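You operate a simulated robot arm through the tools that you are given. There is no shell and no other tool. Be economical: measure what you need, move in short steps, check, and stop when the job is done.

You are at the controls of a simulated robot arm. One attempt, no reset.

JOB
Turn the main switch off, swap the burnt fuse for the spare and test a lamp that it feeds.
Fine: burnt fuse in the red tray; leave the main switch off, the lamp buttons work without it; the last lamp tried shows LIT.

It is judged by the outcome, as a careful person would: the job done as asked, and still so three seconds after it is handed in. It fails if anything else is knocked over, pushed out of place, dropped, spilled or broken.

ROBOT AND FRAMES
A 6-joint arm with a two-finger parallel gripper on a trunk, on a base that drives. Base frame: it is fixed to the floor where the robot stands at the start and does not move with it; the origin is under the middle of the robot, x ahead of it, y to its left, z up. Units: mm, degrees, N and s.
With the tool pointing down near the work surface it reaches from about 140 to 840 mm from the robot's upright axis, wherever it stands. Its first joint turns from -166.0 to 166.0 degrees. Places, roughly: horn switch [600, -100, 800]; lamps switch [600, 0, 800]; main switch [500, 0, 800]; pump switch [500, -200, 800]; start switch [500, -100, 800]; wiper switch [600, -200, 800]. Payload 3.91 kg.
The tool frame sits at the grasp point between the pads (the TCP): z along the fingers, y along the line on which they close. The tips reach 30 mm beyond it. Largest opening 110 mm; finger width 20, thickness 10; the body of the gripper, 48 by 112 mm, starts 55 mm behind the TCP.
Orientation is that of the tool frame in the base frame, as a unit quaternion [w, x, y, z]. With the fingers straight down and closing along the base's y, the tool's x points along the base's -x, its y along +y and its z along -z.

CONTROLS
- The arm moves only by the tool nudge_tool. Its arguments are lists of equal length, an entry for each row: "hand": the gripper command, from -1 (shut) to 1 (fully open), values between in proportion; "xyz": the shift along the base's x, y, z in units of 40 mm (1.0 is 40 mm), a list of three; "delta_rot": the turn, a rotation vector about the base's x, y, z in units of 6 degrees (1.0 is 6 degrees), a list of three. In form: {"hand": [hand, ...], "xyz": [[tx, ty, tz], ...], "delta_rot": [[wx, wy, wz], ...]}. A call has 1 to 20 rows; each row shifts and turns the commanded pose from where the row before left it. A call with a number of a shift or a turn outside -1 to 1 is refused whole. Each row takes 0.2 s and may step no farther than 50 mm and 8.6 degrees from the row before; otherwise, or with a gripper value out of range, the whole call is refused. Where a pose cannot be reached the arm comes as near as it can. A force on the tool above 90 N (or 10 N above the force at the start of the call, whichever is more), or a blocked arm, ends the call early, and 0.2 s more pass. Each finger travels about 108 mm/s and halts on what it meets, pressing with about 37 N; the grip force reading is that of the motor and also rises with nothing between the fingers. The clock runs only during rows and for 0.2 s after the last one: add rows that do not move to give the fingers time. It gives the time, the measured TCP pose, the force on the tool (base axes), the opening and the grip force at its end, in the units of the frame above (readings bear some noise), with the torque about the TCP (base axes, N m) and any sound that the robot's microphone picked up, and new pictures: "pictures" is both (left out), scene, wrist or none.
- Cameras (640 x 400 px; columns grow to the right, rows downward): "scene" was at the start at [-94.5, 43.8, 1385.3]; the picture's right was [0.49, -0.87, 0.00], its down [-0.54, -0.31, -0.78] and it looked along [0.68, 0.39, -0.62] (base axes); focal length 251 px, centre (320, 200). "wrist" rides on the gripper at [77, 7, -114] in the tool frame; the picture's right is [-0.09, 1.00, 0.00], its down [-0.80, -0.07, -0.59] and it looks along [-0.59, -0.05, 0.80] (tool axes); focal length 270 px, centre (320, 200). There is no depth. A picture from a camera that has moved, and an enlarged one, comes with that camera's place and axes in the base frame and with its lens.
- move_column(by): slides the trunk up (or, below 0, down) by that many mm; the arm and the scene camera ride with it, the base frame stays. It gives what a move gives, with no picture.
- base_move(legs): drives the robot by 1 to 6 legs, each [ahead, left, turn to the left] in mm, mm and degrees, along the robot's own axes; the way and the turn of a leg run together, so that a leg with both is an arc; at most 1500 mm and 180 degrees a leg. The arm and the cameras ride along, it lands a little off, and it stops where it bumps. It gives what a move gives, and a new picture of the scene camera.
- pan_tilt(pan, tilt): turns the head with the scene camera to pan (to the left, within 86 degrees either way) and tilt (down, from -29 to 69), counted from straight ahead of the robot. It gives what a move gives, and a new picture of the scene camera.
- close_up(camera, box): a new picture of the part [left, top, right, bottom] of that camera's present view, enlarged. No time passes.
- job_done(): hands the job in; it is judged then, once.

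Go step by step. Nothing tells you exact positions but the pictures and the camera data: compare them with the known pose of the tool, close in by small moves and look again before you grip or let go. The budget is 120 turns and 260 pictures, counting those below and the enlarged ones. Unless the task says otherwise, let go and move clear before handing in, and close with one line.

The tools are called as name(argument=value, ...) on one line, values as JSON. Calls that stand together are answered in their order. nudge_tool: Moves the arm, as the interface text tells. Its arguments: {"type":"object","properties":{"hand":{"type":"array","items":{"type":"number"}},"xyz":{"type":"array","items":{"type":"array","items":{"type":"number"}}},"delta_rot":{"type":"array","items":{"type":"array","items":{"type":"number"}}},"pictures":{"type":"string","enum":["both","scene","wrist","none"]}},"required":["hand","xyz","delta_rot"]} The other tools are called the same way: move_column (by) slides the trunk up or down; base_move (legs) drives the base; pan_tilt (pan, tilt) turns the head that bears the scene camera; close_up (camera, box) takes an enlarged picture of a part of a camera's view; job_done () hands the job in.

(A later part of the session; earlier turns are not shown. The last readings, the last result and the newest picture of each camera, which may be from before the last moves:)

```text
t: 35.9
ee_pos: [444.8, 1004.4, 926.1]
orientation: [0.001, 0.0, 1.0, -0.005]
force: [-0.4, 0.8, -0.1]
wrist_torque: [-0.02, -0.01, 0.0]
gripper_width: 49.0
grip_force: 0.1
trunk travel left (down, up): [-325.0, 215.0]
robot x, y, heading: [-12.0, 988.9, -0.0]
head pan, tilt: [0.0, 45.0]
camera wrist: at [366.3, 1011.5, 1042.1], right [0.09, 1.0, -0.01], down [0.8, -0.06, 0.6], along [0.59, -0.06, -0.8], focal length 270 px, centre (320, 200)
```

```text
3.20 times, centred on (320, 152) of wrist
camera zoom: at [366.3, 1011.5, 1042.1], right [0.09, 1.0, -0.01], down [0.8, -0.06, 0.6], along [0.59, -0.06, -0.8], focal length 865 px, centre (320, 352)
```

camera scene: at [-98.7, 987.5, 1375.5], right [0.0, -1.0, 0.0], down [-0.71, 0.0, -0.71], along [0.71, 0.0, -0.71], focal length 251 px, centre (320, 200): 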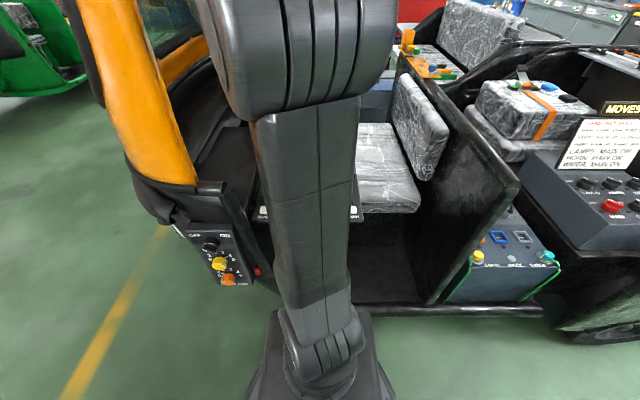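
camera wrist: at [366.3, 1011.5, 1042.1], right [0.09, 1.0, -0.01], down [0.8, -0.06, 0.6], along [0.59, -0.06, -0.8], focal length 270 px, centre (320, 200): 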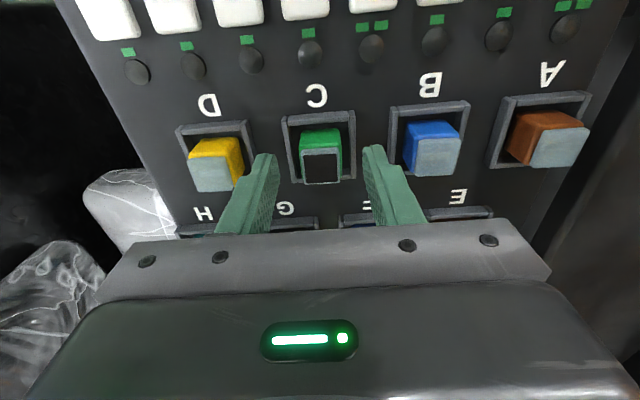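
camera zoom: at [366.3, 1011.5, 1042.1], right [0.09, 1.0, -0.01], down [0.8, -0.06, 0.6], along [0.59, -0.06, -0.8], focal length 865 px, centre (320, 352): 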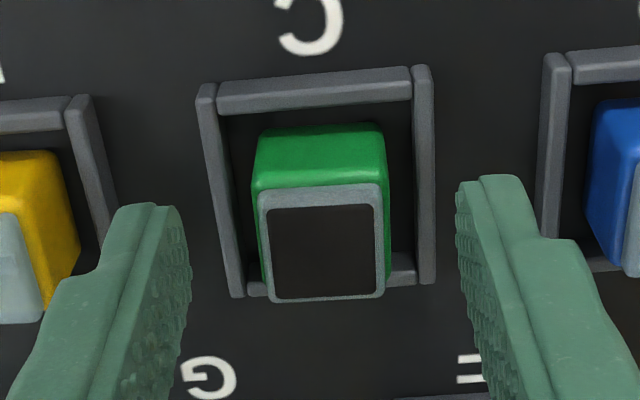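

C's top is at z≈895, centred about (449, 1003). I go down another 12 mm and take a look from the finger level.

nudge_tool(hand=[-0.25, -0.25], xyz=[[0.1, -0.02, -0.15], [0, 0, -0.2]], delta_rot=[[0, 0, 0], [0, 0, 0]], pictures="wrist")

close_up(camera="wrist", box=[240, 100, 400, 200])

```text
t: 36.5
ee_pos: [448.6, 1002.6, 912.8]
orientation: [0.0, -0.001, 1.0, -0.005]
force: [0.0, -0.2, -0.7]
wrist_torque: [-0.02, 0.0, 0.02]
gripper_width: 41.3
grip_force: 0.1
trunk travel left (down, up): [-325.0, 215.0]
robot x, y, heading: [-8.5, 985.6, 0.4]
head pan, tilt: [0.0, 45.0]
camera wrist: at [369.6, 1010.6, 1027.8], right [0.09, 1.0, -0.01], down [0.8, -0.06, 0.6], along [0.59, -0.06, -0.8], focal length 270 px, centre (320, 200)
```

wrist: 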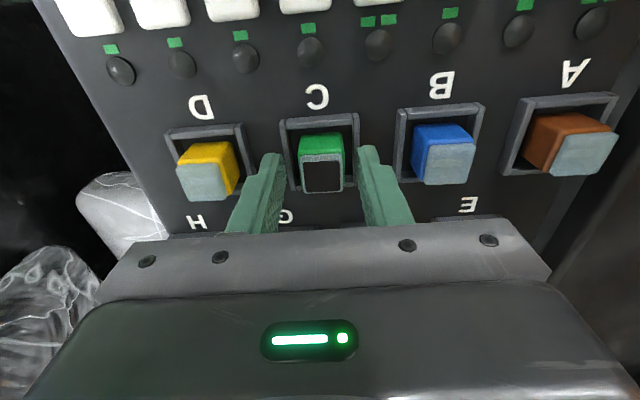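

```text
4.00 times, centred on (320, 150) of wrist
camera zoom: at [369.6, 1010.6, 1027.8], right [0.09, 1.0, -0.01], down [0.8, -0.06, 0.6], along [0.59, -0.06, -0.8], focal length 1081 px, centre (320, 400)
```

zoom: 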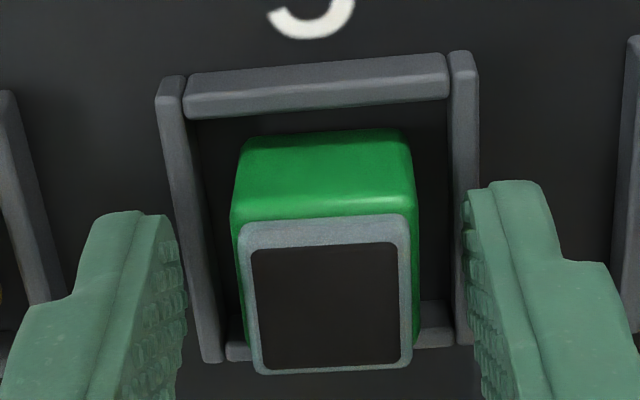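

Lateral centring is good and the tips are ~14 mm below the fuse top. I close on it.

nudge_tool(hand=[-0.25, -0.5, -1, -1], xyz=[[0, 0, -0.1], [0, 0, 0], [0, 0, 0], [0, 0, 0]], delta_rot=[[0, 0, 0], [0, 0, 0], [0, 0, 0], [0, 0, 0]], pictures="wrist")

close_up(camera="wrist", box=[240, 100, 400, 200])

```text
t: 37.5
ee_pos: [447.2, 1003.3, 911.1]
orientation: [0.003, -0.001, 1.0, -0.005]
force: [0.6, 13.1, 16.5]
wrist_torque: [0.76, 0.08, -0.06]
gripper_width: 24.1
grip_force: 37.2
trunk travel left (down, up): [-325.0, 215.0]
robot x, y, heading: [-9.7, 987.4, 0.3]
head pan, tilt: [0.0, 45.0]
camera wrist: at [369.0, 1012.3, 1024.9], right [0.09, 1.0, -0.01], down [0.8, -0.06, 0.6], along [0.6, -0.06, -0.8], focal length 270 px, centre (320, 200)
```

wrist: 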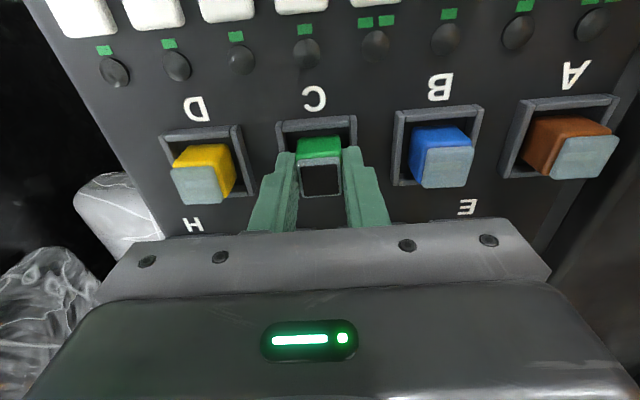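

```text
4.00 times, centred on (320, 150) of wrist
camera zoom: at [369.0, 1012.3, 1024.9], right [0.09, 1.0, -0.01], down [0.8, -0.06, 0.6], along [0.6, -0.06, -0.8], focal length 1081 px, centre (320, 400)
```

zoom: 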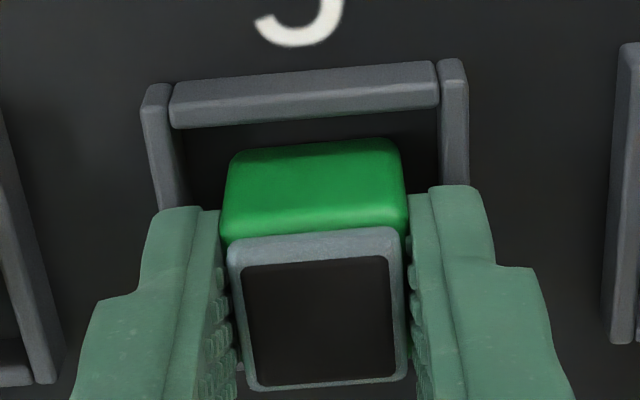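

Gripped at 24 mm width, with tips resting on the socket frame (TCP z≈911 when seated). I pull straight up.

nudge_tool(hand=[-1, -1, -1, -1, -1, -1], xyz=[[0, 0, 0.1], [0, 0, 0.3], [0, 0, 0.5], [0, 0, 0.6], [0, 0, 0.6], [0, 0, 0.5]], delta_rot=[[0, 0, 0], [0, 0, 0], [0, 0, 0], [0, 0, 0], [0, 0, 0], [0, 0, 0]], pictures="wrist")

close_up(camera="wrist", box=[200, 60, 440, 210])

```text
t: 38.9
ee_pos: [445.7, 1003.0, 1013.4]
orientation: [0.001, -0.001, 1.0, -0.004]
force: [1.2, -0.8, -0.1]
wrist_torque: [0.03, -0.03, 0.02]
gripper_width: 23.9
grip_force: 37.0
trunk travel left (down, up): [-325.0, 215.0]
robot x, y, heading: [-11.2, 986.1, -0.2]
head pan, tilt: [0.0, 45.0]
camera wrist: at [368.0, 1010.4, 1128.2], right [0.09, 1.0, -0.01], down [0.8, -0.06, 0.6], along [0.59, -0.06, -0.8], focal length 270 px, centre (320, 200)
```

wrist: 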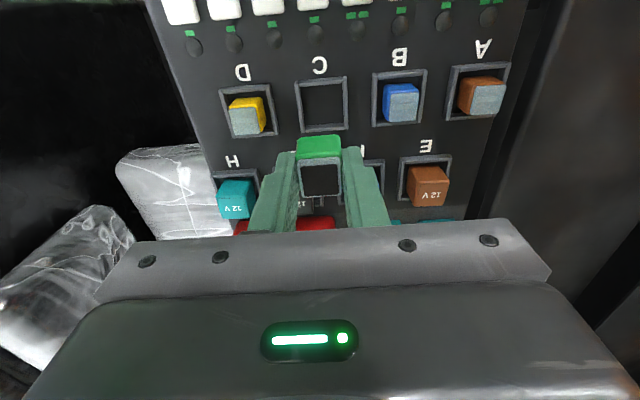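

```text
2.67 times, centred on (320, 135) of wrist
camera zoom: at [368.0, 1010.4, 1128.2], right [0.09, 1.0, -0.01], down [0.8, -0.06, 0.6], along [0.59, -0.06, -0.8], focal length 721 px, centre (320, 373)
```

zoom: 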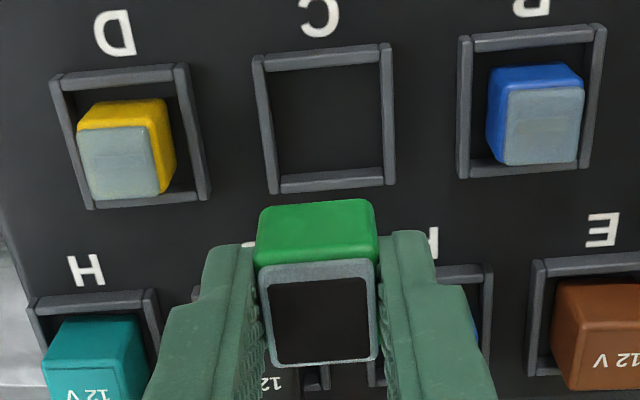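

The burnt fuse came out cleanly. Now towards the red tray, staying high, to see it properly.

nudge_tool(hand=[-1, -1, -1, -1], xyz=[[0.7, -0.35, 0], [0.7, -0.35, 0], [0.7, -0.35, 0], [0.7, -0.35, 0]], delta_rot=[[0, 0, 0], [0, 0, 0], [0, 0, 0], [0, 0, 0]], pictures="both")

```text
t: 39.9
ee_pos: [559.6, 946.2, 1011.5]
orientation: [0.0, -0.001, 1.0, -0.005]
force: [-0.2, 0.1, -0.5]
wrist_torque: [-0.02, -0.02, 0.01]
gripper_width: 24.0
grip_force: 36.7
trunk travel left (down, up): [-325.0, 215.0]
robot x, y, heading: [-12.9, 989.9, 0.4]
head pan, tilt: [0.0, 45.0]
camera scene: at [-98.7, 987.4, 1375.5], right [0.0, -1.0, 0.0], down [-0.71, 0.0, -0.71], along [0.71, 0.0, -0.71], focal length 251 px, centre (320, 200)
camera wrist: at [481.6, 953.7, 1126.8], right [0.09, 1.0, -0.01], down [0.8, -0.06, 0.6], along [0.59, -0.06, -0.8], focal length 270 px, centre (320, 200)
```

scene: 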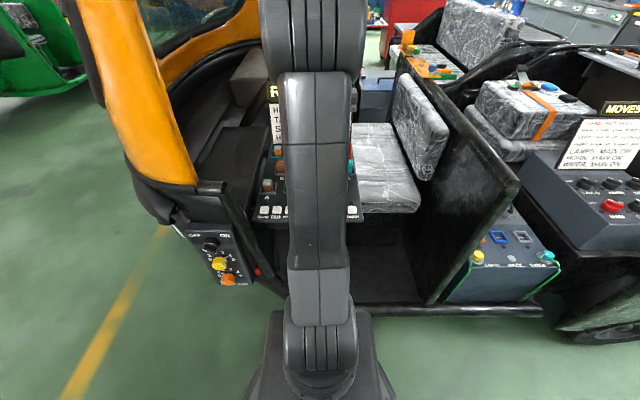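
wrist: 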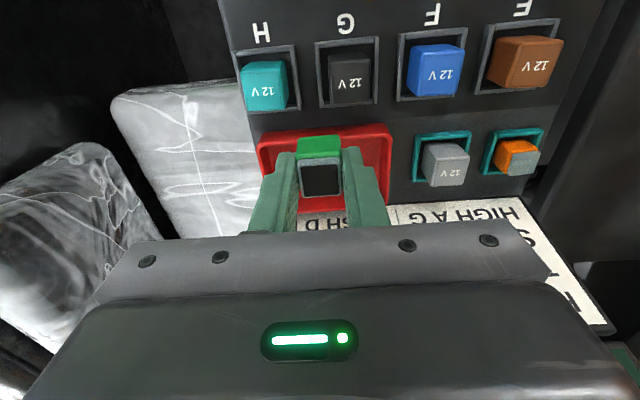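

The tray spans about x 585–690, y 880–1010. I move over its middle and lower.

nudge_tool(hand=[-1, -1, -1, -1], xyz=[[0.85, 0, 0], [0.85, 0, -0.2], [0, 0, -0.7], [0, 0, -0.7]], delta_rot=[[0, 0, 0], [0, 0, 0], [0, 0, 0], [0, 0, 0]], pictures="wrist")

```text
t: 40.9
ee_pos: [629.4, 946.9, 947.5]
orientation: [0.0, -0.002, 1.0, -0.005]
force: [-0.5, 0.8, 0.4]
wrist_torque: [0.02, -0.02, 0.0]
gripper_width: 24.0
grip_force: 37.0
trunk travel left (down, up): [-325.0, 215.0]
robot x, y, heading: [-11.4, 983.8, 0.1]
head pan, tilt: [0.0, 45.0]
camera wrist: at [550.3, 954.8, 1063.6], right [0.09, 1.0, -0.01], down [0.8, -0.06, 0.6], along [0.59, -0.06, -0.8], focal length 270 px, centre (320, 200)
```

wrist: 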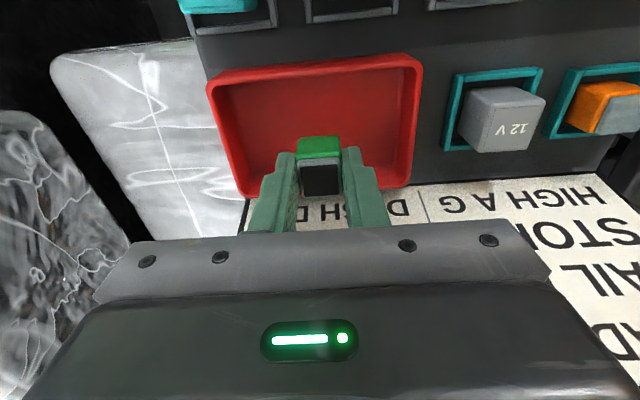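

Centred over the tray. Lowering in small steps, watching the force.

nudge_tool(hand=[-1, -1, -1], xyz=[[0, 0, -0.25], [0, 0, -0.2], [0, 0, -0.1]], delta_rot=[[0, 0, 0], [0, 0, 0], [0, 0, 0]], pictures="wrist")

```text
t: 41.6
ee_pos: [629.3, 946.6, 926.1]
orientation: [0.001, -0.001, 1.0, -0.005]
force: [0.8, 0.1, 0.0]
wrist_torque: [0.0, -0.01, 0.01]
gripper_width: 23.8
grip_force: 37.1
trunk travel left (down, up): [-325.0, 215.0]
robot x, y, heading: [-15.7, 985.7, 0.1]
head pan, tilt: [0.0, 45.0]
camera wrist: at [549.9, 953.8, 1041.2], right [0.09, 1.0, -0.01], down [0.8, -0.06, 0.6], along [0.59, -0.06, -0.8], focal length 270 px, centre (320, 200)
```

wrist: 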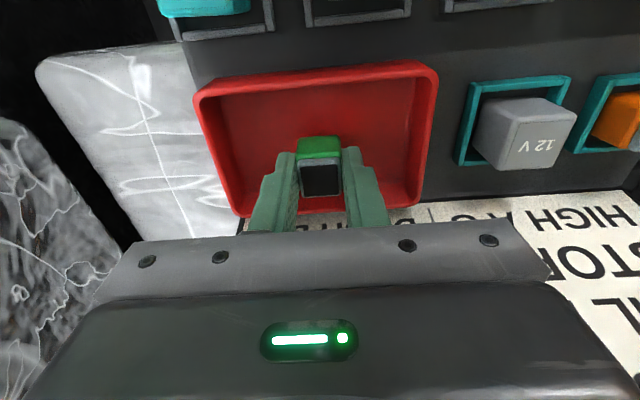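

nudge_tool(hand=[-1, -1], xyz=[[0, 0, -0.15], [0, 0, -0.1]], delta_rot=[[0, 0, 0], [0, 0, 0]], pictures="none")

nudge_tool(hand=[-1], xyz=[[0, 0, -0.1]], delta_rot=[[0, 0, 0]], pictures="none")

```text
t: 42.2
ee_pos: [628.1, 947.1, 915.3]
orientation: [0.001, -0.001, 1.0, -0.005]
force: [0.6, 0.2, 0.6]
wrist_torque: [-0.03, 0.01, -0.02]
gripper_width: 24.4
grip_force: 36.9
trunk travel left (down, up): [-325.0, 215.0]
robot x, y, heading: [-14.8, 986.7, 0.3]
head pan, tilt: [0.0, 45.0]
```

```text
t: 42.6
ee_pos: [628.7, 946.2, 914.2]
orientation: [0.002, -0.001, 1.0, -0.004]
force: [-0.7, -1.1, 9.7]
wrist_torque: [0.01, -0.03, 0.01]
gripper_width: 23.9
grip_force: 37.4
trunk travel left (down, up): [-325.0, 215.0]
robot x, y, heading: [-9.2, 983.8, 0.3]
head pan, tilt: [0.0, 45.0]
```

The fuse now rests on the tray floor (10 N). I open and rise.

nudge_tool(hand=[-0.8, -0.4, -0.2, -0.2, -0.2, -0.2, 0], xyz=[[0, 0, 0.05], [0, 0, 0], [0, 0, 0], [0, 0, 0.4], [0, 0, 0.7], [0, 0, 0.8], [0, 0, 0.6]], delta_rot=[[0, 0, 0], [0, 0, 0], [0, 0, 0], [0, 0, 0], [0, 0, 0], [0, 0, 0], [0, 0, 0]], pictures="wrist")

```text
t: 44.2
ee_pos: [626.0, 947.0, 1013.5]
orientation: [0.001, -0.001, 1.0, -0.004]
force: [0.1, -0.2, -0.5]
wrist_torque: [0.01, 0.0, 0.06]
gripper_width: 54.8
grip_force: 0.0
trunk travel left (down, up): [-325.0, 215.0]
robot x, y, heading: [-12.5, 986.8, 0.4]
head pan, tilt: [0.0, 45.0]
camera wrist: at [548.1, 954.1, 1129.3], right [0.09, 1.0, -0.01], down [0.8, -0.06, 0.6], along [0.59, -0.06, -0.8], focal length 270 px, centre (320, 200)
```

wrist: 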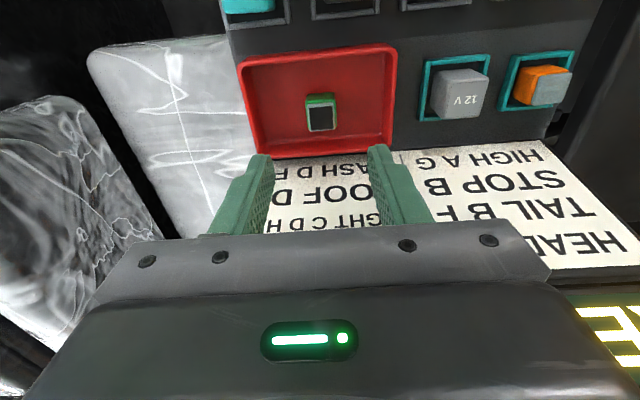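

The burnt fuse stands in the red tray. Now toward the orange spare at about (620, 1134), still high.

nudge_tool(hand=[0, 0, 0, 0, 0], xyz=[[-0.2, 0.85, 0], [-0.2, 0.9, 0], [0, 0.9, 0], [0, 0.9, 0], [0, 0.9, 0]], delta_rot=[[0, 0, 0], [0, 0, 0], [0, 0, 0], [0, 0, 0], [0, 0, 0]], pictures="wrist")

close_up(camera="wrist", box=[200, 60, 440, 210])

```text
t: 45.5
ee_pos: [610.1, 1123.6, 1015.0]
orientation: [0.001, -0.001, 1.0, -0.005]
force: [0.1, -0.3, -0.1]
wrist_torque: [-0.02, -0.01, 0.01]
gripper_width: 55.0
grip_force: 0.0
trunk travel left (down, up): [-325.0, 215.0]
robot x, y, heading: [-5.7, 987.2, 0.4]
head pan, tilt: [0.0, 45.0]
camera wrist: at [531.6, 1132.3, 1129.9], right [0.09, 1.0, -0.01], down [0.8, -0.06, 0.6], along [0.59, -0.06, -0.8], focal length 270 px, centre (320, 200)
```

wrist: 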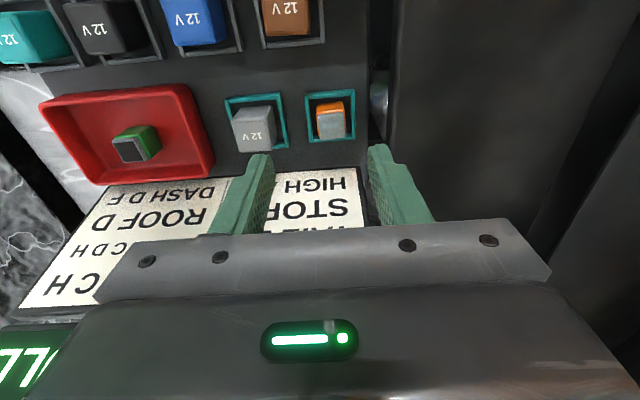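

```text
2.67 times, centred on (320, 135) of wrist
camera zoom: at [531.6, 1132.3, 1129.9], right [0.09, 1.0, -0.01], down [0.8, -0.06, 0.6], along [0.59, -0.06, -0.8], focal length 721 px, centre (320, 373)
```

zoom: 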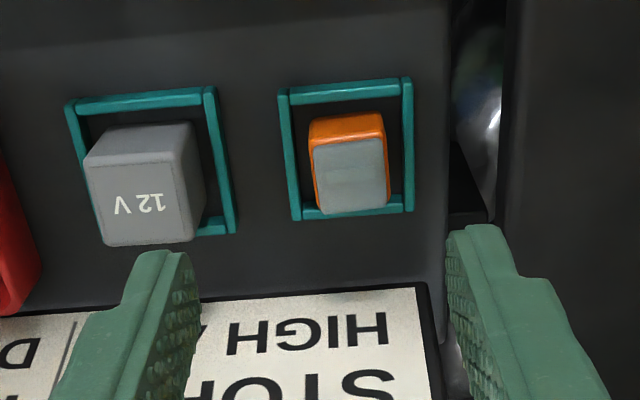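

Before descending, I check the clearance to the dark dash beside the panel.

pan_tilt(pan=20, tilt=38)

close_up(camera="wrist", box=[330, 0, 640, 220])

```text
t: 46.3
ee_pos: [609.9, 1124.7, 1013.9]
orientation: [0.001, -0.001, 1.0, -0.004]
force: [0.4, 0.0, -0.7]
wrist_torque: [0.04, 0.03, 0.02]
gripper_width: 55.0
grip_force: 0.0
trunk travel left (down, up): [-325.0, 215.0]
robot x, y, heading: [-11.6, 984.0, 0.3]
head pan, tilt: [20.0, 38.0]
camera scene: at [-99.2, 1016.9, 1385.7], right [0.34, -0.94, 0.0], down [-0.58, -0.21, -0.79], along [0.74, 0.27, -0.62], focal length 251 px, centre (320, 200)
```

scene: 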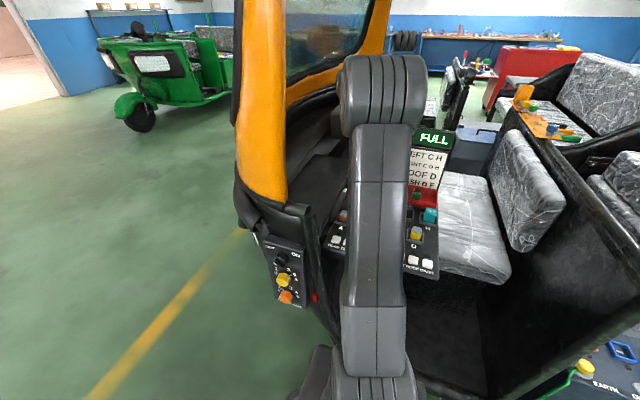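

```text
1.82 times, centred on (485, 110) of wrist
camera zoom: at [531.7, 1131.5, 1129.8], right [0.09, 1.0, -0.01], down [0.8, -0.06, 0.6], along [0.59, -0.06, -0.8], focal length 491 px, centre (20, 364)
```

zoom: 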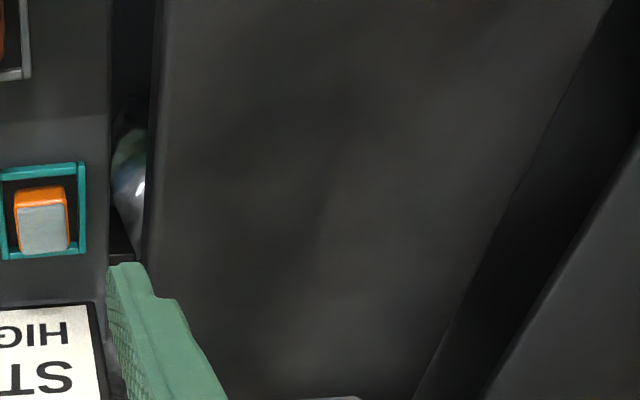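

The dash shelf beside is about panel level, so there's room. I descend over the spare at about (624, 1132).

nudge_tool(hand=[-0.1, -0.25, -0.25], xyz=[[0.35, 0.2, -0.7], [0, 0, -0.8], [0, 0, -0.7]], delta_rot=[[0, 0, 0], [0, 0, 0], [0, 0, 0]], pictures="wrist")

close_up(camera="wrist", box=[240, 100, 400, 200])

```text
t: 47.1
ee_pos: [625.0, 1132.5, 927.6]
orientation: [0.001, -0.001, 1.0, -0.004]
force: [0.0, 0.2, -0.7]
wrist_torque: [0.01, -0.02, -0.02]
gripper_width: 41.4
grip_force: 0.1
trunk travel left (down, up): [-325.0, 215.0]
robot x, y, heading: [-11.0, 983.7, 0.2]
head pan, tilt: [20.0, 38.0]
camera wrist: at [546.2, 1140.2, 1042.4], right [0.09, 1.0, -0.01], down [0.8, -0.06, 0.6], along [0.59, -0.06, -0.8], focal length 270 px, centre (320, 200)
```

wrist: 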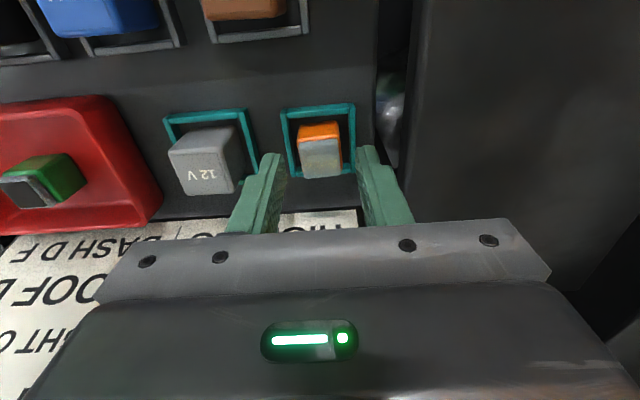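

```text
4.00 times, centred on (320, 150) of wrist
camera zoom: at [546.2, 1140.2, 1042.4], right [0.09, 1.0, -0.01], down [0.8, -0.06, 0.6], along [0.59, -0.06, -0.8], focal length 1081 px, centre (320, 400)
```

zoom: 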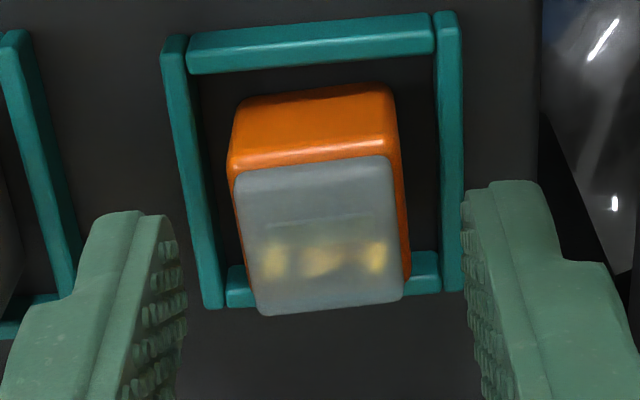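

The spare is well aligned; small correction, then down to the same grip depth as before and close.

nudge_tool(hand=[-0.25, -0.25, -0.5, -1, -1], xyz=[[-0.06, -0.03, -0.2], [0, 0, -0.17], [0, 0, 0], [0, 0, 0], [0, 0, 0]], delta_rot=[[0, 0, 0], [0, 0, 0], [0, 0, 0], [0, 0, 0], [0, 0, 0]], pictures="wrist")

close_up(camera="wrist", box=[240, 100, 400, 200])

```text
t: 48.3
ee_pos: [622.2, 1131.6, 913.1]
orientation: [0.001, -0.001, 1.0, -0.004]
force: [-0.7, 0.1, 0.8]
wrist_torque: [-0.02, 0.01, 0.0]
gripper_width: 24.2
grip_force: 37.0
trunk travel left (down, up): [-325.0, 215.0]
robot x, y, heading: [-13.1, 986.8, 0.3]
head pan, tilt: [20.0, 38.0]
camera wrist: at [543.8, 1139.3, 1027.4], right [0.09, 1.0, -0.01], down [0.8, -0.06, 0.6], along [0.59, -0.06, -0.8], focal length 270 px, centre (320, 200)
```

wrist: 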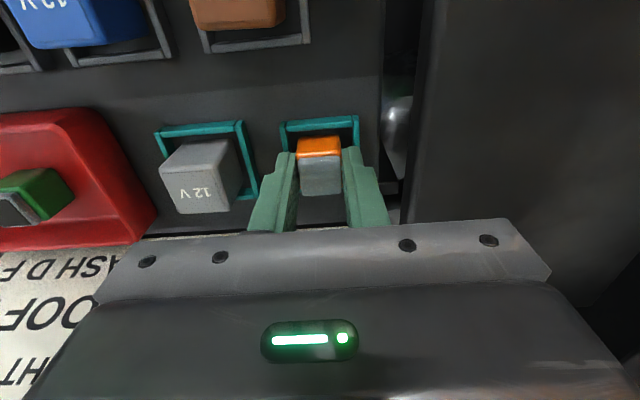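

```text
4.00 times, centred on (320, 150) of wrist
camera zoom: at [543.8, 1139.3, 1027.4], right [0.09, 1.0, -0.01], down [0.8, -0.06, 0.6], along [0.59, -0.06, -0.8], focal length 1081 px, centre (320, 400)
```

zoom: 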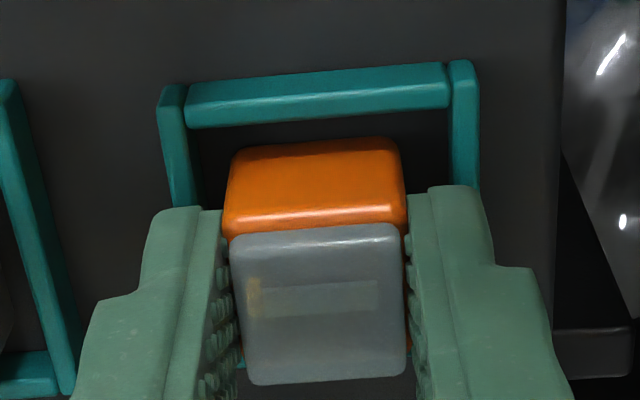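

Same grip as before. I lift it out and carry it over socket C.

nudge_tool(hand=[-1, -1, -1, -1, -1, -1, -1, -1, -1, -1], xyz=[[0, 0, 0.2], [0, 0, 0.5], [0, 0, 0.8], [0, 0, 0.8], [0, 0, 0.2], [-0.878, -0.64, 0], [-0.878, -0.64, 0], [-0.878, -0.64, 0], [-0.878, -0.64, 0], [-0.878, -0.64, 0]], delta_rot=[[0, 0, 0], [0, 0, 0], [0, 0, 0], [0, 0, 0], [0, 0, 0], [0, 0, 0], [0, 0, 0], [0, 0, 0], [0, 0, 0], [0, 0, 0]], pictures="wrist")

close_up(camera="wrist", box=[200, 60, 440, 210])

```text
t: 50.5
ee_pos: [447.4, 999.5, 1013.7]
orientation: [0.001, 0.0, 1.0, -0.004]
force: [-0.3, 1.2, -0.3]
wrist_torque: [0.02, 0.02, -0.03]
gripper_width: 24.2
grip_force: 37.1
trunk travel left (down, up): [-325.0, 215.0]
robot x, y, heading: [-9.6, 984.5, 0.2]
head pan, tilt: [20.0, 38.0]
camera wrist: at [368.5, 1007.7, 1129.3], right [0.09, 1.0, -0.01], down [0.8, -0.06, 0.6], along [0.59, -0.06, -0.8], focal length 270 px, centre (320, 200)
```

wrist: 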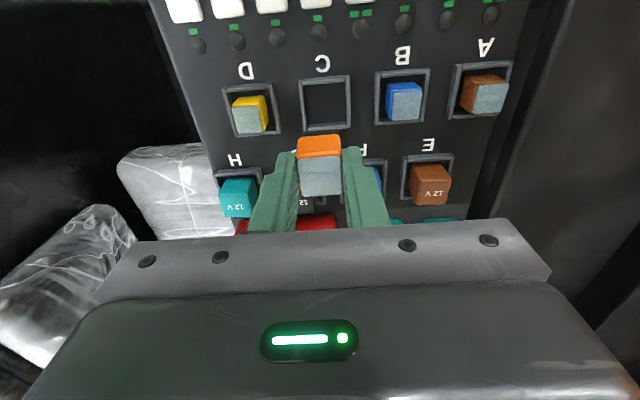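

```text
2.67 times, centred on (320, 135) of wrist
camera zoom: at [368.5, 1007.7, 1129.3], right [0.09, 1.0, -0.01], down [0.8, -0.06, 0.6], along [0.59, -0.06, -0.8], focal length 721 px, centre (320, 373)
```

zoom: 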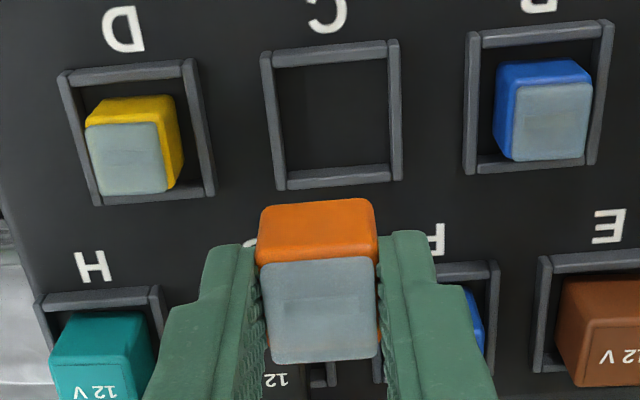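

The socket appears slightly shifted compared with the extraction picture: correct by (−2, +3) mm and come down halfway.

nudge_tool(hand=[-1, -1, -1], xyz=[[-0.045, 0.08, 0], [0, 0, -0.6], [0, 0, -0.6]], delta_rot=[[0, 0, 0], [0, 0, 0], [0, 0, 0]], pictures="wrist")

close_up(camera="wrist", box=[240, 100, 400, 200])

```text
t: 51.3
ee_pos: [445.2, 1006.2, 964.6]
orientation: [0.001, 0.0, 1.0, -0.004]
force: [-0.1, 0.4, -0.9]
wrist_torque: [0.0, -0.01, -0.02]
gripper_width: 24.2
grip_force: 36.3
trunk travel left (down, up): [-325.0, 215.0]
robot x, y, heading: [-9.0, 989.9, 0.0]
head pan, tilt: [20.0, 38.0]
camera wrist: at [366.5, 1013.4, 1079.5], right [0.09, 1.0, -0.01], down [0.8, -0.06, 0.6], along [0.59, -0.06, -0.8], focal length 270 px, centre (320, 200)
```

wrist: 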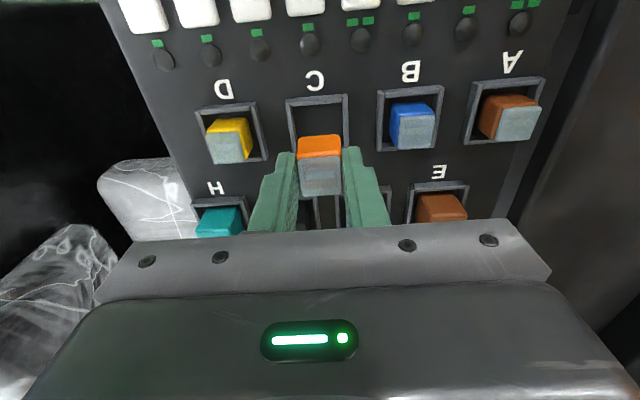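

```text
4.00 times, centred on (320, 150) of wrist
camera zoom: at [366.5, 1013.4, 1079.5], right [0.09, 1.0, -0.01], down [0.8, -0.06, 0.6], along [0.59, -0.06, -0.8], focal length 1081 px, centre (320, 400)
```

zoom: 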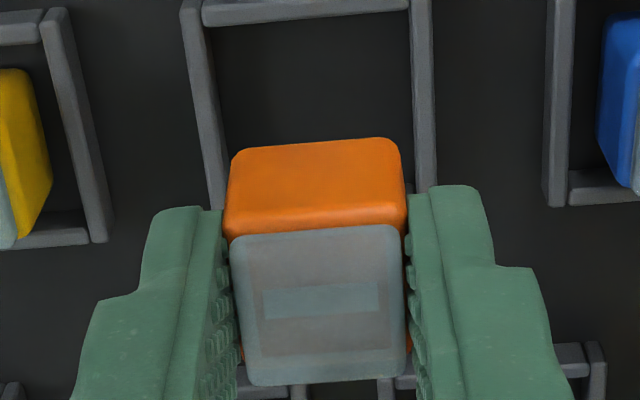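

Readings wobble by a few mm, so I let it settle and look again.

nudge_tool(hand=[-1, -1, -1], xyz=[[0, 0, 0], [0, 0, 0], [0, 0, 0]], delta_rot=[[0, 0, 0], [0, 0, 0], [0, 0, 0]], pictures="none")

close_up(camera="wrist", box=[200, 60, 440, 210])

```text
t: 52.1
ee_pos: [444.9, 1005.5, 965.2]
orientation: [0.002, -0.001, 1.0, -0.005]
force: [-0.9, 0.8, -0.4]
wrist_torque: [0.02, 0.0, -0.02]
gripper_width: 24.1
grip_force: 37.3
trunk travel left (down, up): [-325.0, 215.0]
robot x, y, heading: [-11.2, 985.1, 0.0]
head pan, tilt: [20.0, 38.0]
```

```text
2.67 times, centred on (320, 135) of wrist
camera zoom: at [366.3, 1013.4, 1079.7], right [0.09, 1.0, -0.01], down [0.8, -0.06, 0.6], along [0.59, -0.06, -0.8], focal length 721 px, centre (320, 373)
```

zoom: 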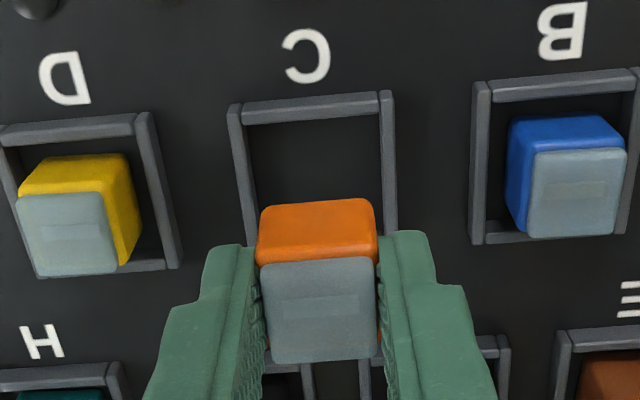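

Stable. Both readings and picture say to correct by about (+1.5, −2) mm; then lower to just above the socket.

nudge_tool(hand=[-1, -1, -1], xyz=[[0.04, -0.055, -0.2], [0, 0, -0.3], [0, 0, 0]], delta_rot=[[0, 0, 0], [0, 0, 0], [0, 0, 0]], pictures="none")

close_up(camera="wrist", box=[200, 60, 440, 210])

```text
t: 52.9
ee_pos: [446.7, 1003.3, 942.7]
orientation: [0.001, -0.001, 1.0, -0.004]
force: [-0.3, 0.1, 0.5]
wrist_torque: [0.01, 0.0, 0.0]
gripper_width: 23.9
grip_force: 37.3
trunk travel left (down, up): [-325.0, 215.0]
robot x, y, heading: [-14.6, 983.2, 0.4]
head pan, tilt: [20.0, 38.0]
```

```text
2.67 times, centred on (320, 135) of wrist
camera zoom: at [368.2, 1010.7, 1058.1], right [0.09, 1.0, -0.01], down [0.8, -0.06, 0.6], along [0.59, -0.06, -0.8], focal length 721 px, centre (320, 373)
```

zoom: 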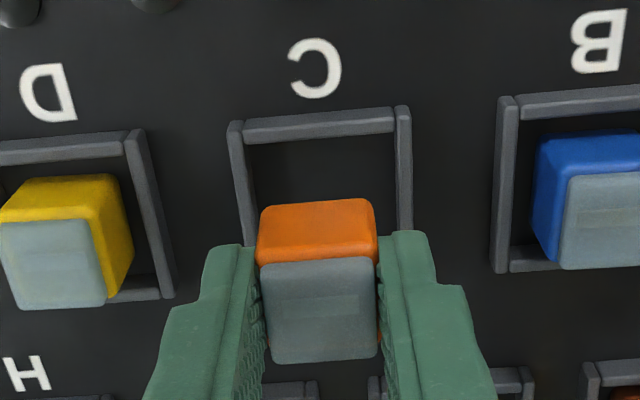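

Matches the extraction pose. Lowering to insert.

nudge_tool(hand=[-1, -1, -1, -1], xyz=[[0, 0, -0.2], [0, 0, -0.2], [0, 0, -0.15], [0, 0, -0.1]], delta_rot=[[0, 0, 0], [0, 0, 0], [0, 0, 0], [0, 0, 0]], pictures="none")

close_up(camera="wrist", box=[240, 100, 400, 200])

```text
t: 53.9
ee_pos: [448.0, 1003.0, 917.7]
orientation: [0.001, -0.001, 1.0, -0.004]
force: [0.1, -0.3, 0.3]
wrist_torque: [-0.01, -0.03, -0.01]
gripper_width: 24.3
grip_force: 37.0
trunk travel left (down, up): [-325.0, 215.0]
robot x, y, heading: [-11.8, 988.6, 0.2]
head pan, tilt: [20.0, 38.0]
```

```text
4.00 times, centred on (320, 150) of wrist
camera zoom: at [369.0, 1011.3, 1032.4], right [0.09, 1.0, -0.01], down [0.8, -0.06, 0.6], along [0.59, -0.06, -0.8], focal length 1081 px, centre (320, 400)
```

zoom: 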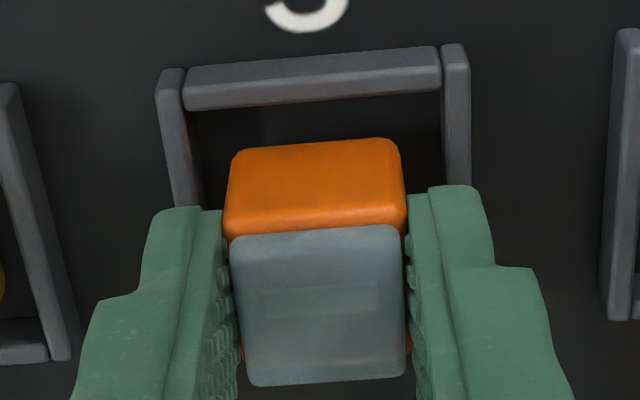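

nudge_tool(hand=[-1, -1], xyz=[[0, 0, -0.1], [0, 0, -0.06]], delta_rot=[[0, 0, 0], [0, 0, 0]], pictures="none")

close_up(camera="wrist", box=[240, 100, 400, 200])

```text
t: 54.5
ee_pos: [447.5, 1003.7, 912.4]
orientation: [0.002, 0.0, 1.0, -0.004]
force: [-0.4, -0.2, 7.7]
wrist_torque: [0.05, 0.03, -0.01]
gripper_width: 24.1
grip_force: 36.9
trunk travel left (down, up): [-325.0, 215.0]
robot x, y, heading: [-7.9, 988.6, -0.2]
head pan, tilt: [20.0, 38.0]
```

```text
4.00 times, centred on (320, 150) of wrist
camera zoom: at [368.8, 1011.5, 1026.9], right [0.09, 1.0, -0.01], down [0.8, -0.06, 0.6], along [0.59, -0.06, -0.8], focal length 1081 px, centre (320, 400)
```

zoom: 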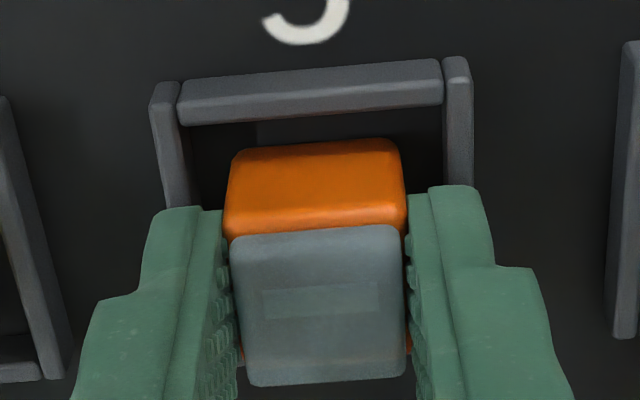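

It touches bottom at z≈912, the same as when seated. A gentle extra push to seat it, then release and rise.

nudge_tool(hand=[-1, -1], xyz=[[0, 0, -0.06], [0, 0, 0]], delta_rot=[[0, 0, 0], [0, 0, 0]], pictures="none")

nudge_tool(hand=[-0.8, -0.5, -0.25, -0.25, -0.25, -0.25, -0.25], xyz=[[0, 0, 0.06], [0, 0, 0.03], [0, 0, 0], [0, 0, 0.3], [0, 0, 0.7], [0, 0, 0.8], [0, 0, 0.6]], delta_rot=[[0, 0, 0], [0, 0, 0], [0, 0, 0], [0, 0, 0], [0, 0, 0], [0, 0, 0], [0, 0, 0]], pictures="wrist")

close_up(camera="wrist", box=[160, 0, 480, 200])

close_up(camera="scene", box=[310, 110, 470, 290])

```text
t: 55.1
ee_pos: [447.6, 1002.6, 910.3]
orientation: [0.004, -0.001, 1.0, -0.005]
force: [0.2, 0.3, 35.4]
wrist_torque: [0.09, 0.06, -0.03]
gripper_width: 24.0
grip_force: 36.4
trunk travel left (down, up): [-325.0, 215.0]
robot x, y, heading: [-10.9, 982.9, 0.3]
head pan, tilt: [20.0, 38.0]
```

```text
t: 56.7
ee_pos: [446.3, 1004.3, 1008.2]
orientation: [0.0, -0.001, 1.0, -0.005]
force: [0.0, 0.9, -0.6]
wrist_torque: [-0.01, 0.02, 0.01]
gripper_width: 41.4
grip_force: 0.0
trunk travel left (down, up): [-325.0, 215.0]
robot x, y, heading: [-10.0, 988.2, 0.2]
head pan, tilt: [20.0, 38.0]
camera wrist: at [368.0, 1012.6, 1123.3], right [0.09, 1.0, -0.01], down [0.8, -0.06, 0.6], along [0.59, -0.06, -0.8], focal length 270 px, centre (320, 200)
```

wrist: 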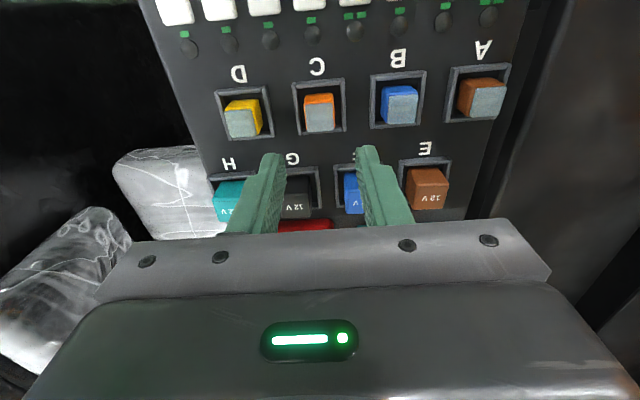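

```text
2.00 times, centred on (320, 100) of wrist
camera zoom: at [368.0, 1012.6, 1123.3], right [0.09, 1.0, -0.01], down [0.8, -0.06, 0.6], along [0.59, -0.06, -0.8], focal length 541 px, centre (320, 400)
```

zoom: 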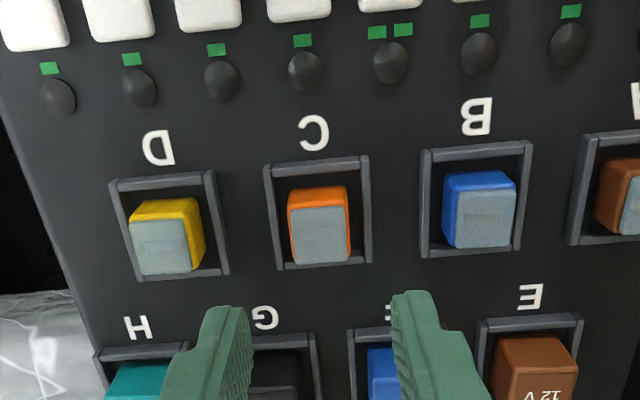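

```text
2.22 times, centred on (390, 200) of scene
camera zoom: at [-99.4, 1016.9, 1385.7], right [0.35, -0.94, 0.0], down [-0.58, -0.21, -0.79], along [0.74, 0.27, -0.62], focal length 558 px, centre (164, 200)
```

zoom: 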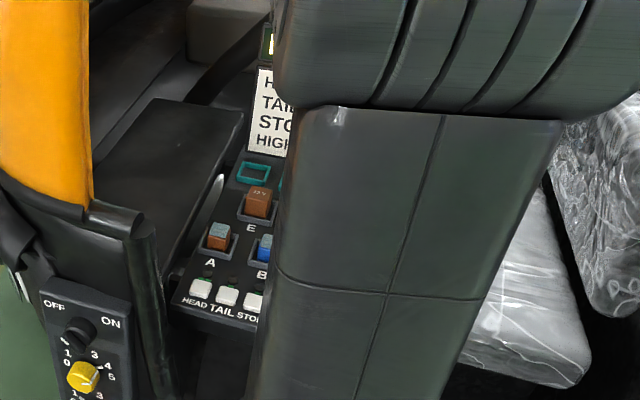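

The orange spare sits in socket C like its neighbours. Next, press the LEFT lamp button (fed by C and H) at about (360, 1002): close the fingers and move over it.

nudge_tool(hand=[-1, -1, -1, -1], xyz=[[-0.7, 0, 0], [-0.7, 0, 0], [-0.75, 0, -0.5], [0, 0, -0.5]], delta_rot=[[0, 0, 0], [0, 0, 0], [0, 0, 0], [0, 0, 0]], pictures="wrist")

close_up(camera="wrist", box=[200, 60, 440, 210])

```text
t: 57.7
ee_pos: [361.3, 1005.6, 968.4]
orientation: [0.0, -0.001, 1.0, -0.004]
force: [-0.2, 0.0, 0.7]
wrist_torque: [0.02, 0.0, 0.01]
gripper_width: 0.0
grip_force: 36.7
trunk travel left (down, up): [-325.0, 215.0]
robot x, y, heading: [-11.5, 986.6, 0.2]
head pan, tilt: [20.0, 38.0]
camera wrist: at [282.6, 1012.7, 1083.4], right [0.09, 1.0, -0.01], down [0.8, -0.06, 0.6], along [0.59, -0.06, -0.8], focal length 270 px, centre (320, 200)
```

wrist: 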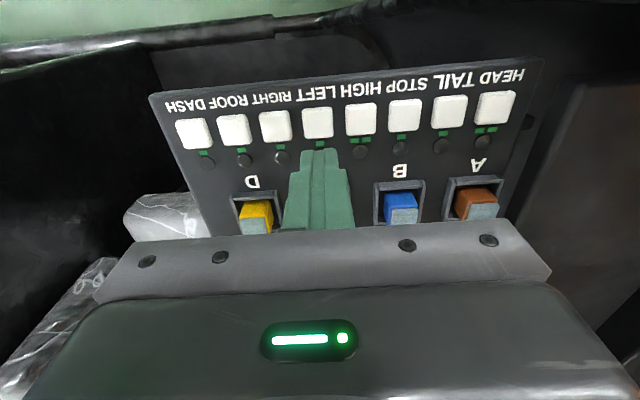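

```text
2.67 times, centred on (320, 135) of wrist
camera zoom: at [282.6, 1012.7, 1083.4], right [0.09, 1.0, -0.01], down [0.8, -0.06, 0.6], along [0.59, -0.06, -0.8], focal length 721 px, centre (320, 373)
```

zoom: 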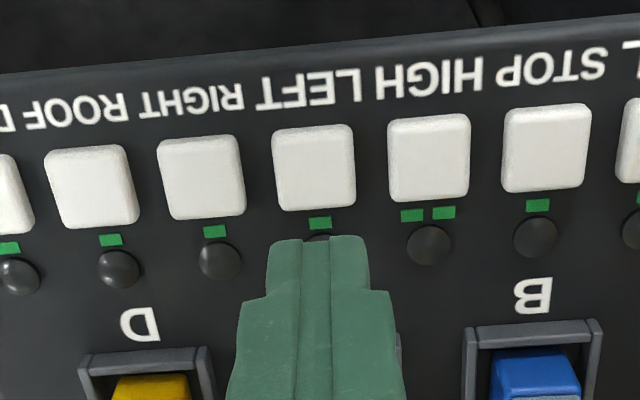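

LEFT is the button directly below the tips, at about (360, 1002). I correct 3 mm and descend close.

nudge_tool(hand=[-1, -1, -1], xyz=[[-0.03, -0.08, -0.5], [0, 0, -0.5], [0, 0, -0.2]], delta_rot=[[0, 0, 0], [0, 0, 0], [0, 0, 0]], pictures="wrist")

close_up(camera="wrist", box=[200, 60, 440, 210])

```text
t: 58.5
ee_pos: [359.3, 1000.7, 921.1]
orientation: [0.001, -0.001, 1.0, -0.003]
force: [-0.4, 0.2, -0.1]
wrist_torque: [-0.02, -0.04, 0.01]
gripper_width: 0.2
grip_force: 36.8
trunk travel left (down, up): [-325.0, 215.0]
robot x, y, heading: [-15.0, 987.9, 0.2]
head pan, tilt: [20.0, 38.0]
camera wrist: at [281.9, 1008.2, 1036.5], right [0.09, 1.0, -0.01], down [0.8, -0.06, 0.6], along [0.59, -0.06, -0.8], focal length 270 px, centre (320, 200)
```

wrist: 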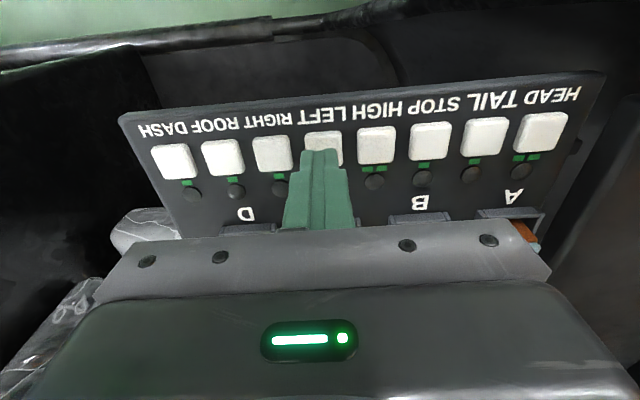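

```text
2.67 times, centred on (320, 135) of wrist
camera zoom: at [281.9, 1008.2, 1036.5], right [0.09, 1.0, -0.01], down [0.8, -0.06, 0.6], along [0.59, -0.06, -0.8], focal length 721 px, centre (320, 373)
```

zoom: 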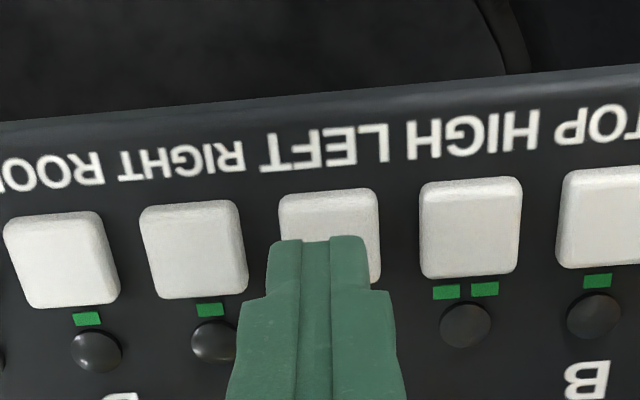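

nudge_tool(hand=[-1, -1, -1], xyz=[[0, 0.05, -0.1], [0, 0, -0.1], [0, 0, 0]], delta_rot=[[0, 0, 0], [0, 0, 0], [0, 0, 0]], pictures="none")

nudge_tool(hand=[-1, -1], xyz=[[0, 0, -0.1], [0, 0, 0]], delta_rot=[[0, 0, 0], [0, 0, 0]], pictures="wrist")

```text
t: 59.3
ee_pos: [359.7, 1002.7, 914.2]
orientation: [0.0, -0.001, 1.0, -0.004]
force: [-0.3, 0.2, -0.2]
wrist_torque: [-0.02, 0.02, 0.01]
gripper_width: 0.0
grip_force: 36.8
trunk travel left (down, up): [-325.0, 215.0]
robot x, y, heading: [-9.0, 985.2, 0.2]
head pan, tilt: [20.0, 38.0]
```

```text
t: 59.9
ee_pos: [360.2, 1002.6, 909.2]
orientation: [0.001, -0.002, 1.0, -0.004]
force: [0.1, 0.4, -0.5]
wrist_torque: [-0.02, -0.01, -0.04]
gripper_width: 0.1
grip_force: 37.0
trunk travel left (down, up): [-325.0, 215.0]
robot x, y, heading: [-8.0, 986.3, 0.2]
head pan, tilt: [20.0, 38.0]
camera wrist: at [281.8, 1010.4, 1024.3], right [0.09, 1.0, -0.01], down [0.8, -0.06, 0.6], along [0.59, -0.06, -0.8], focal length 270 px, centre (320, 200)
```

wrist: 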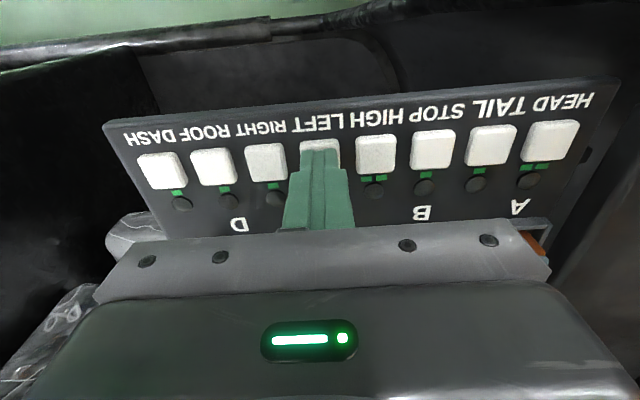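

Still no contact (tip z≈879). I continue in 3 mm steps.

nudge_tool(hand=[-1, -1], xyz=[[0, 0, -0.08], [0, 0, 0]], delta_rot=[[0, 0, 0], [0, 0, 0]], pictures="none")

nudge_tool(hand=[-1, -1], xyz=[[0, 0, -0.08], [0, 0, 0]], delta_rot=[[0, 0, 0], [0, 0, 0]], pictures="wrist")

```text
t: 60.5
ee_pos: [361.1, 1002.1, 906.5]
orientation: [0.001, -0.001, 1.0, -0.004]
force: [-0.7, 1.6, 1.4]
wrist_torque: [0.01, -0.05, 0.0]
gripper_width: 0.1
grip_force: 37.5
trunk travel left (down, up): [-325.0, 215.0]
robot x, y, heading: [-12.9, 986.0, 0.1]
head pan, tilt: [20.0, 38.0]
```

```text
t: 61.1
ee_pos: [359.8, 1002.7, 902.4]
orientation: [0.001, -0.001, 1.0, -0.004]
force: [1.5, -2.5, 6.8]
wrist_torque: [-0.06, -0.04, -0.01]
gripper_width: 0.0
grip_force: 37.0
trunk travel left (down, up): [-325.0, 215.0]
robot x, y, heading: [-10.1, 991.2, 0.2]
head pan, tilt: [20.0, 38.0]
heard: click
camera wrist: at [281.8, 1010.4, 1017.8], right [0.09, 1.0, -0.01], down [0.8, -0.06, 0.6], along [0.59, -0.06, -0.8], focal length 270 px, centre (320, 200)
```

wrist: 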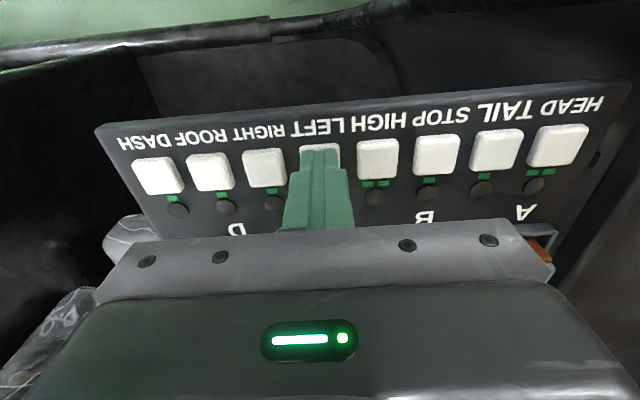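

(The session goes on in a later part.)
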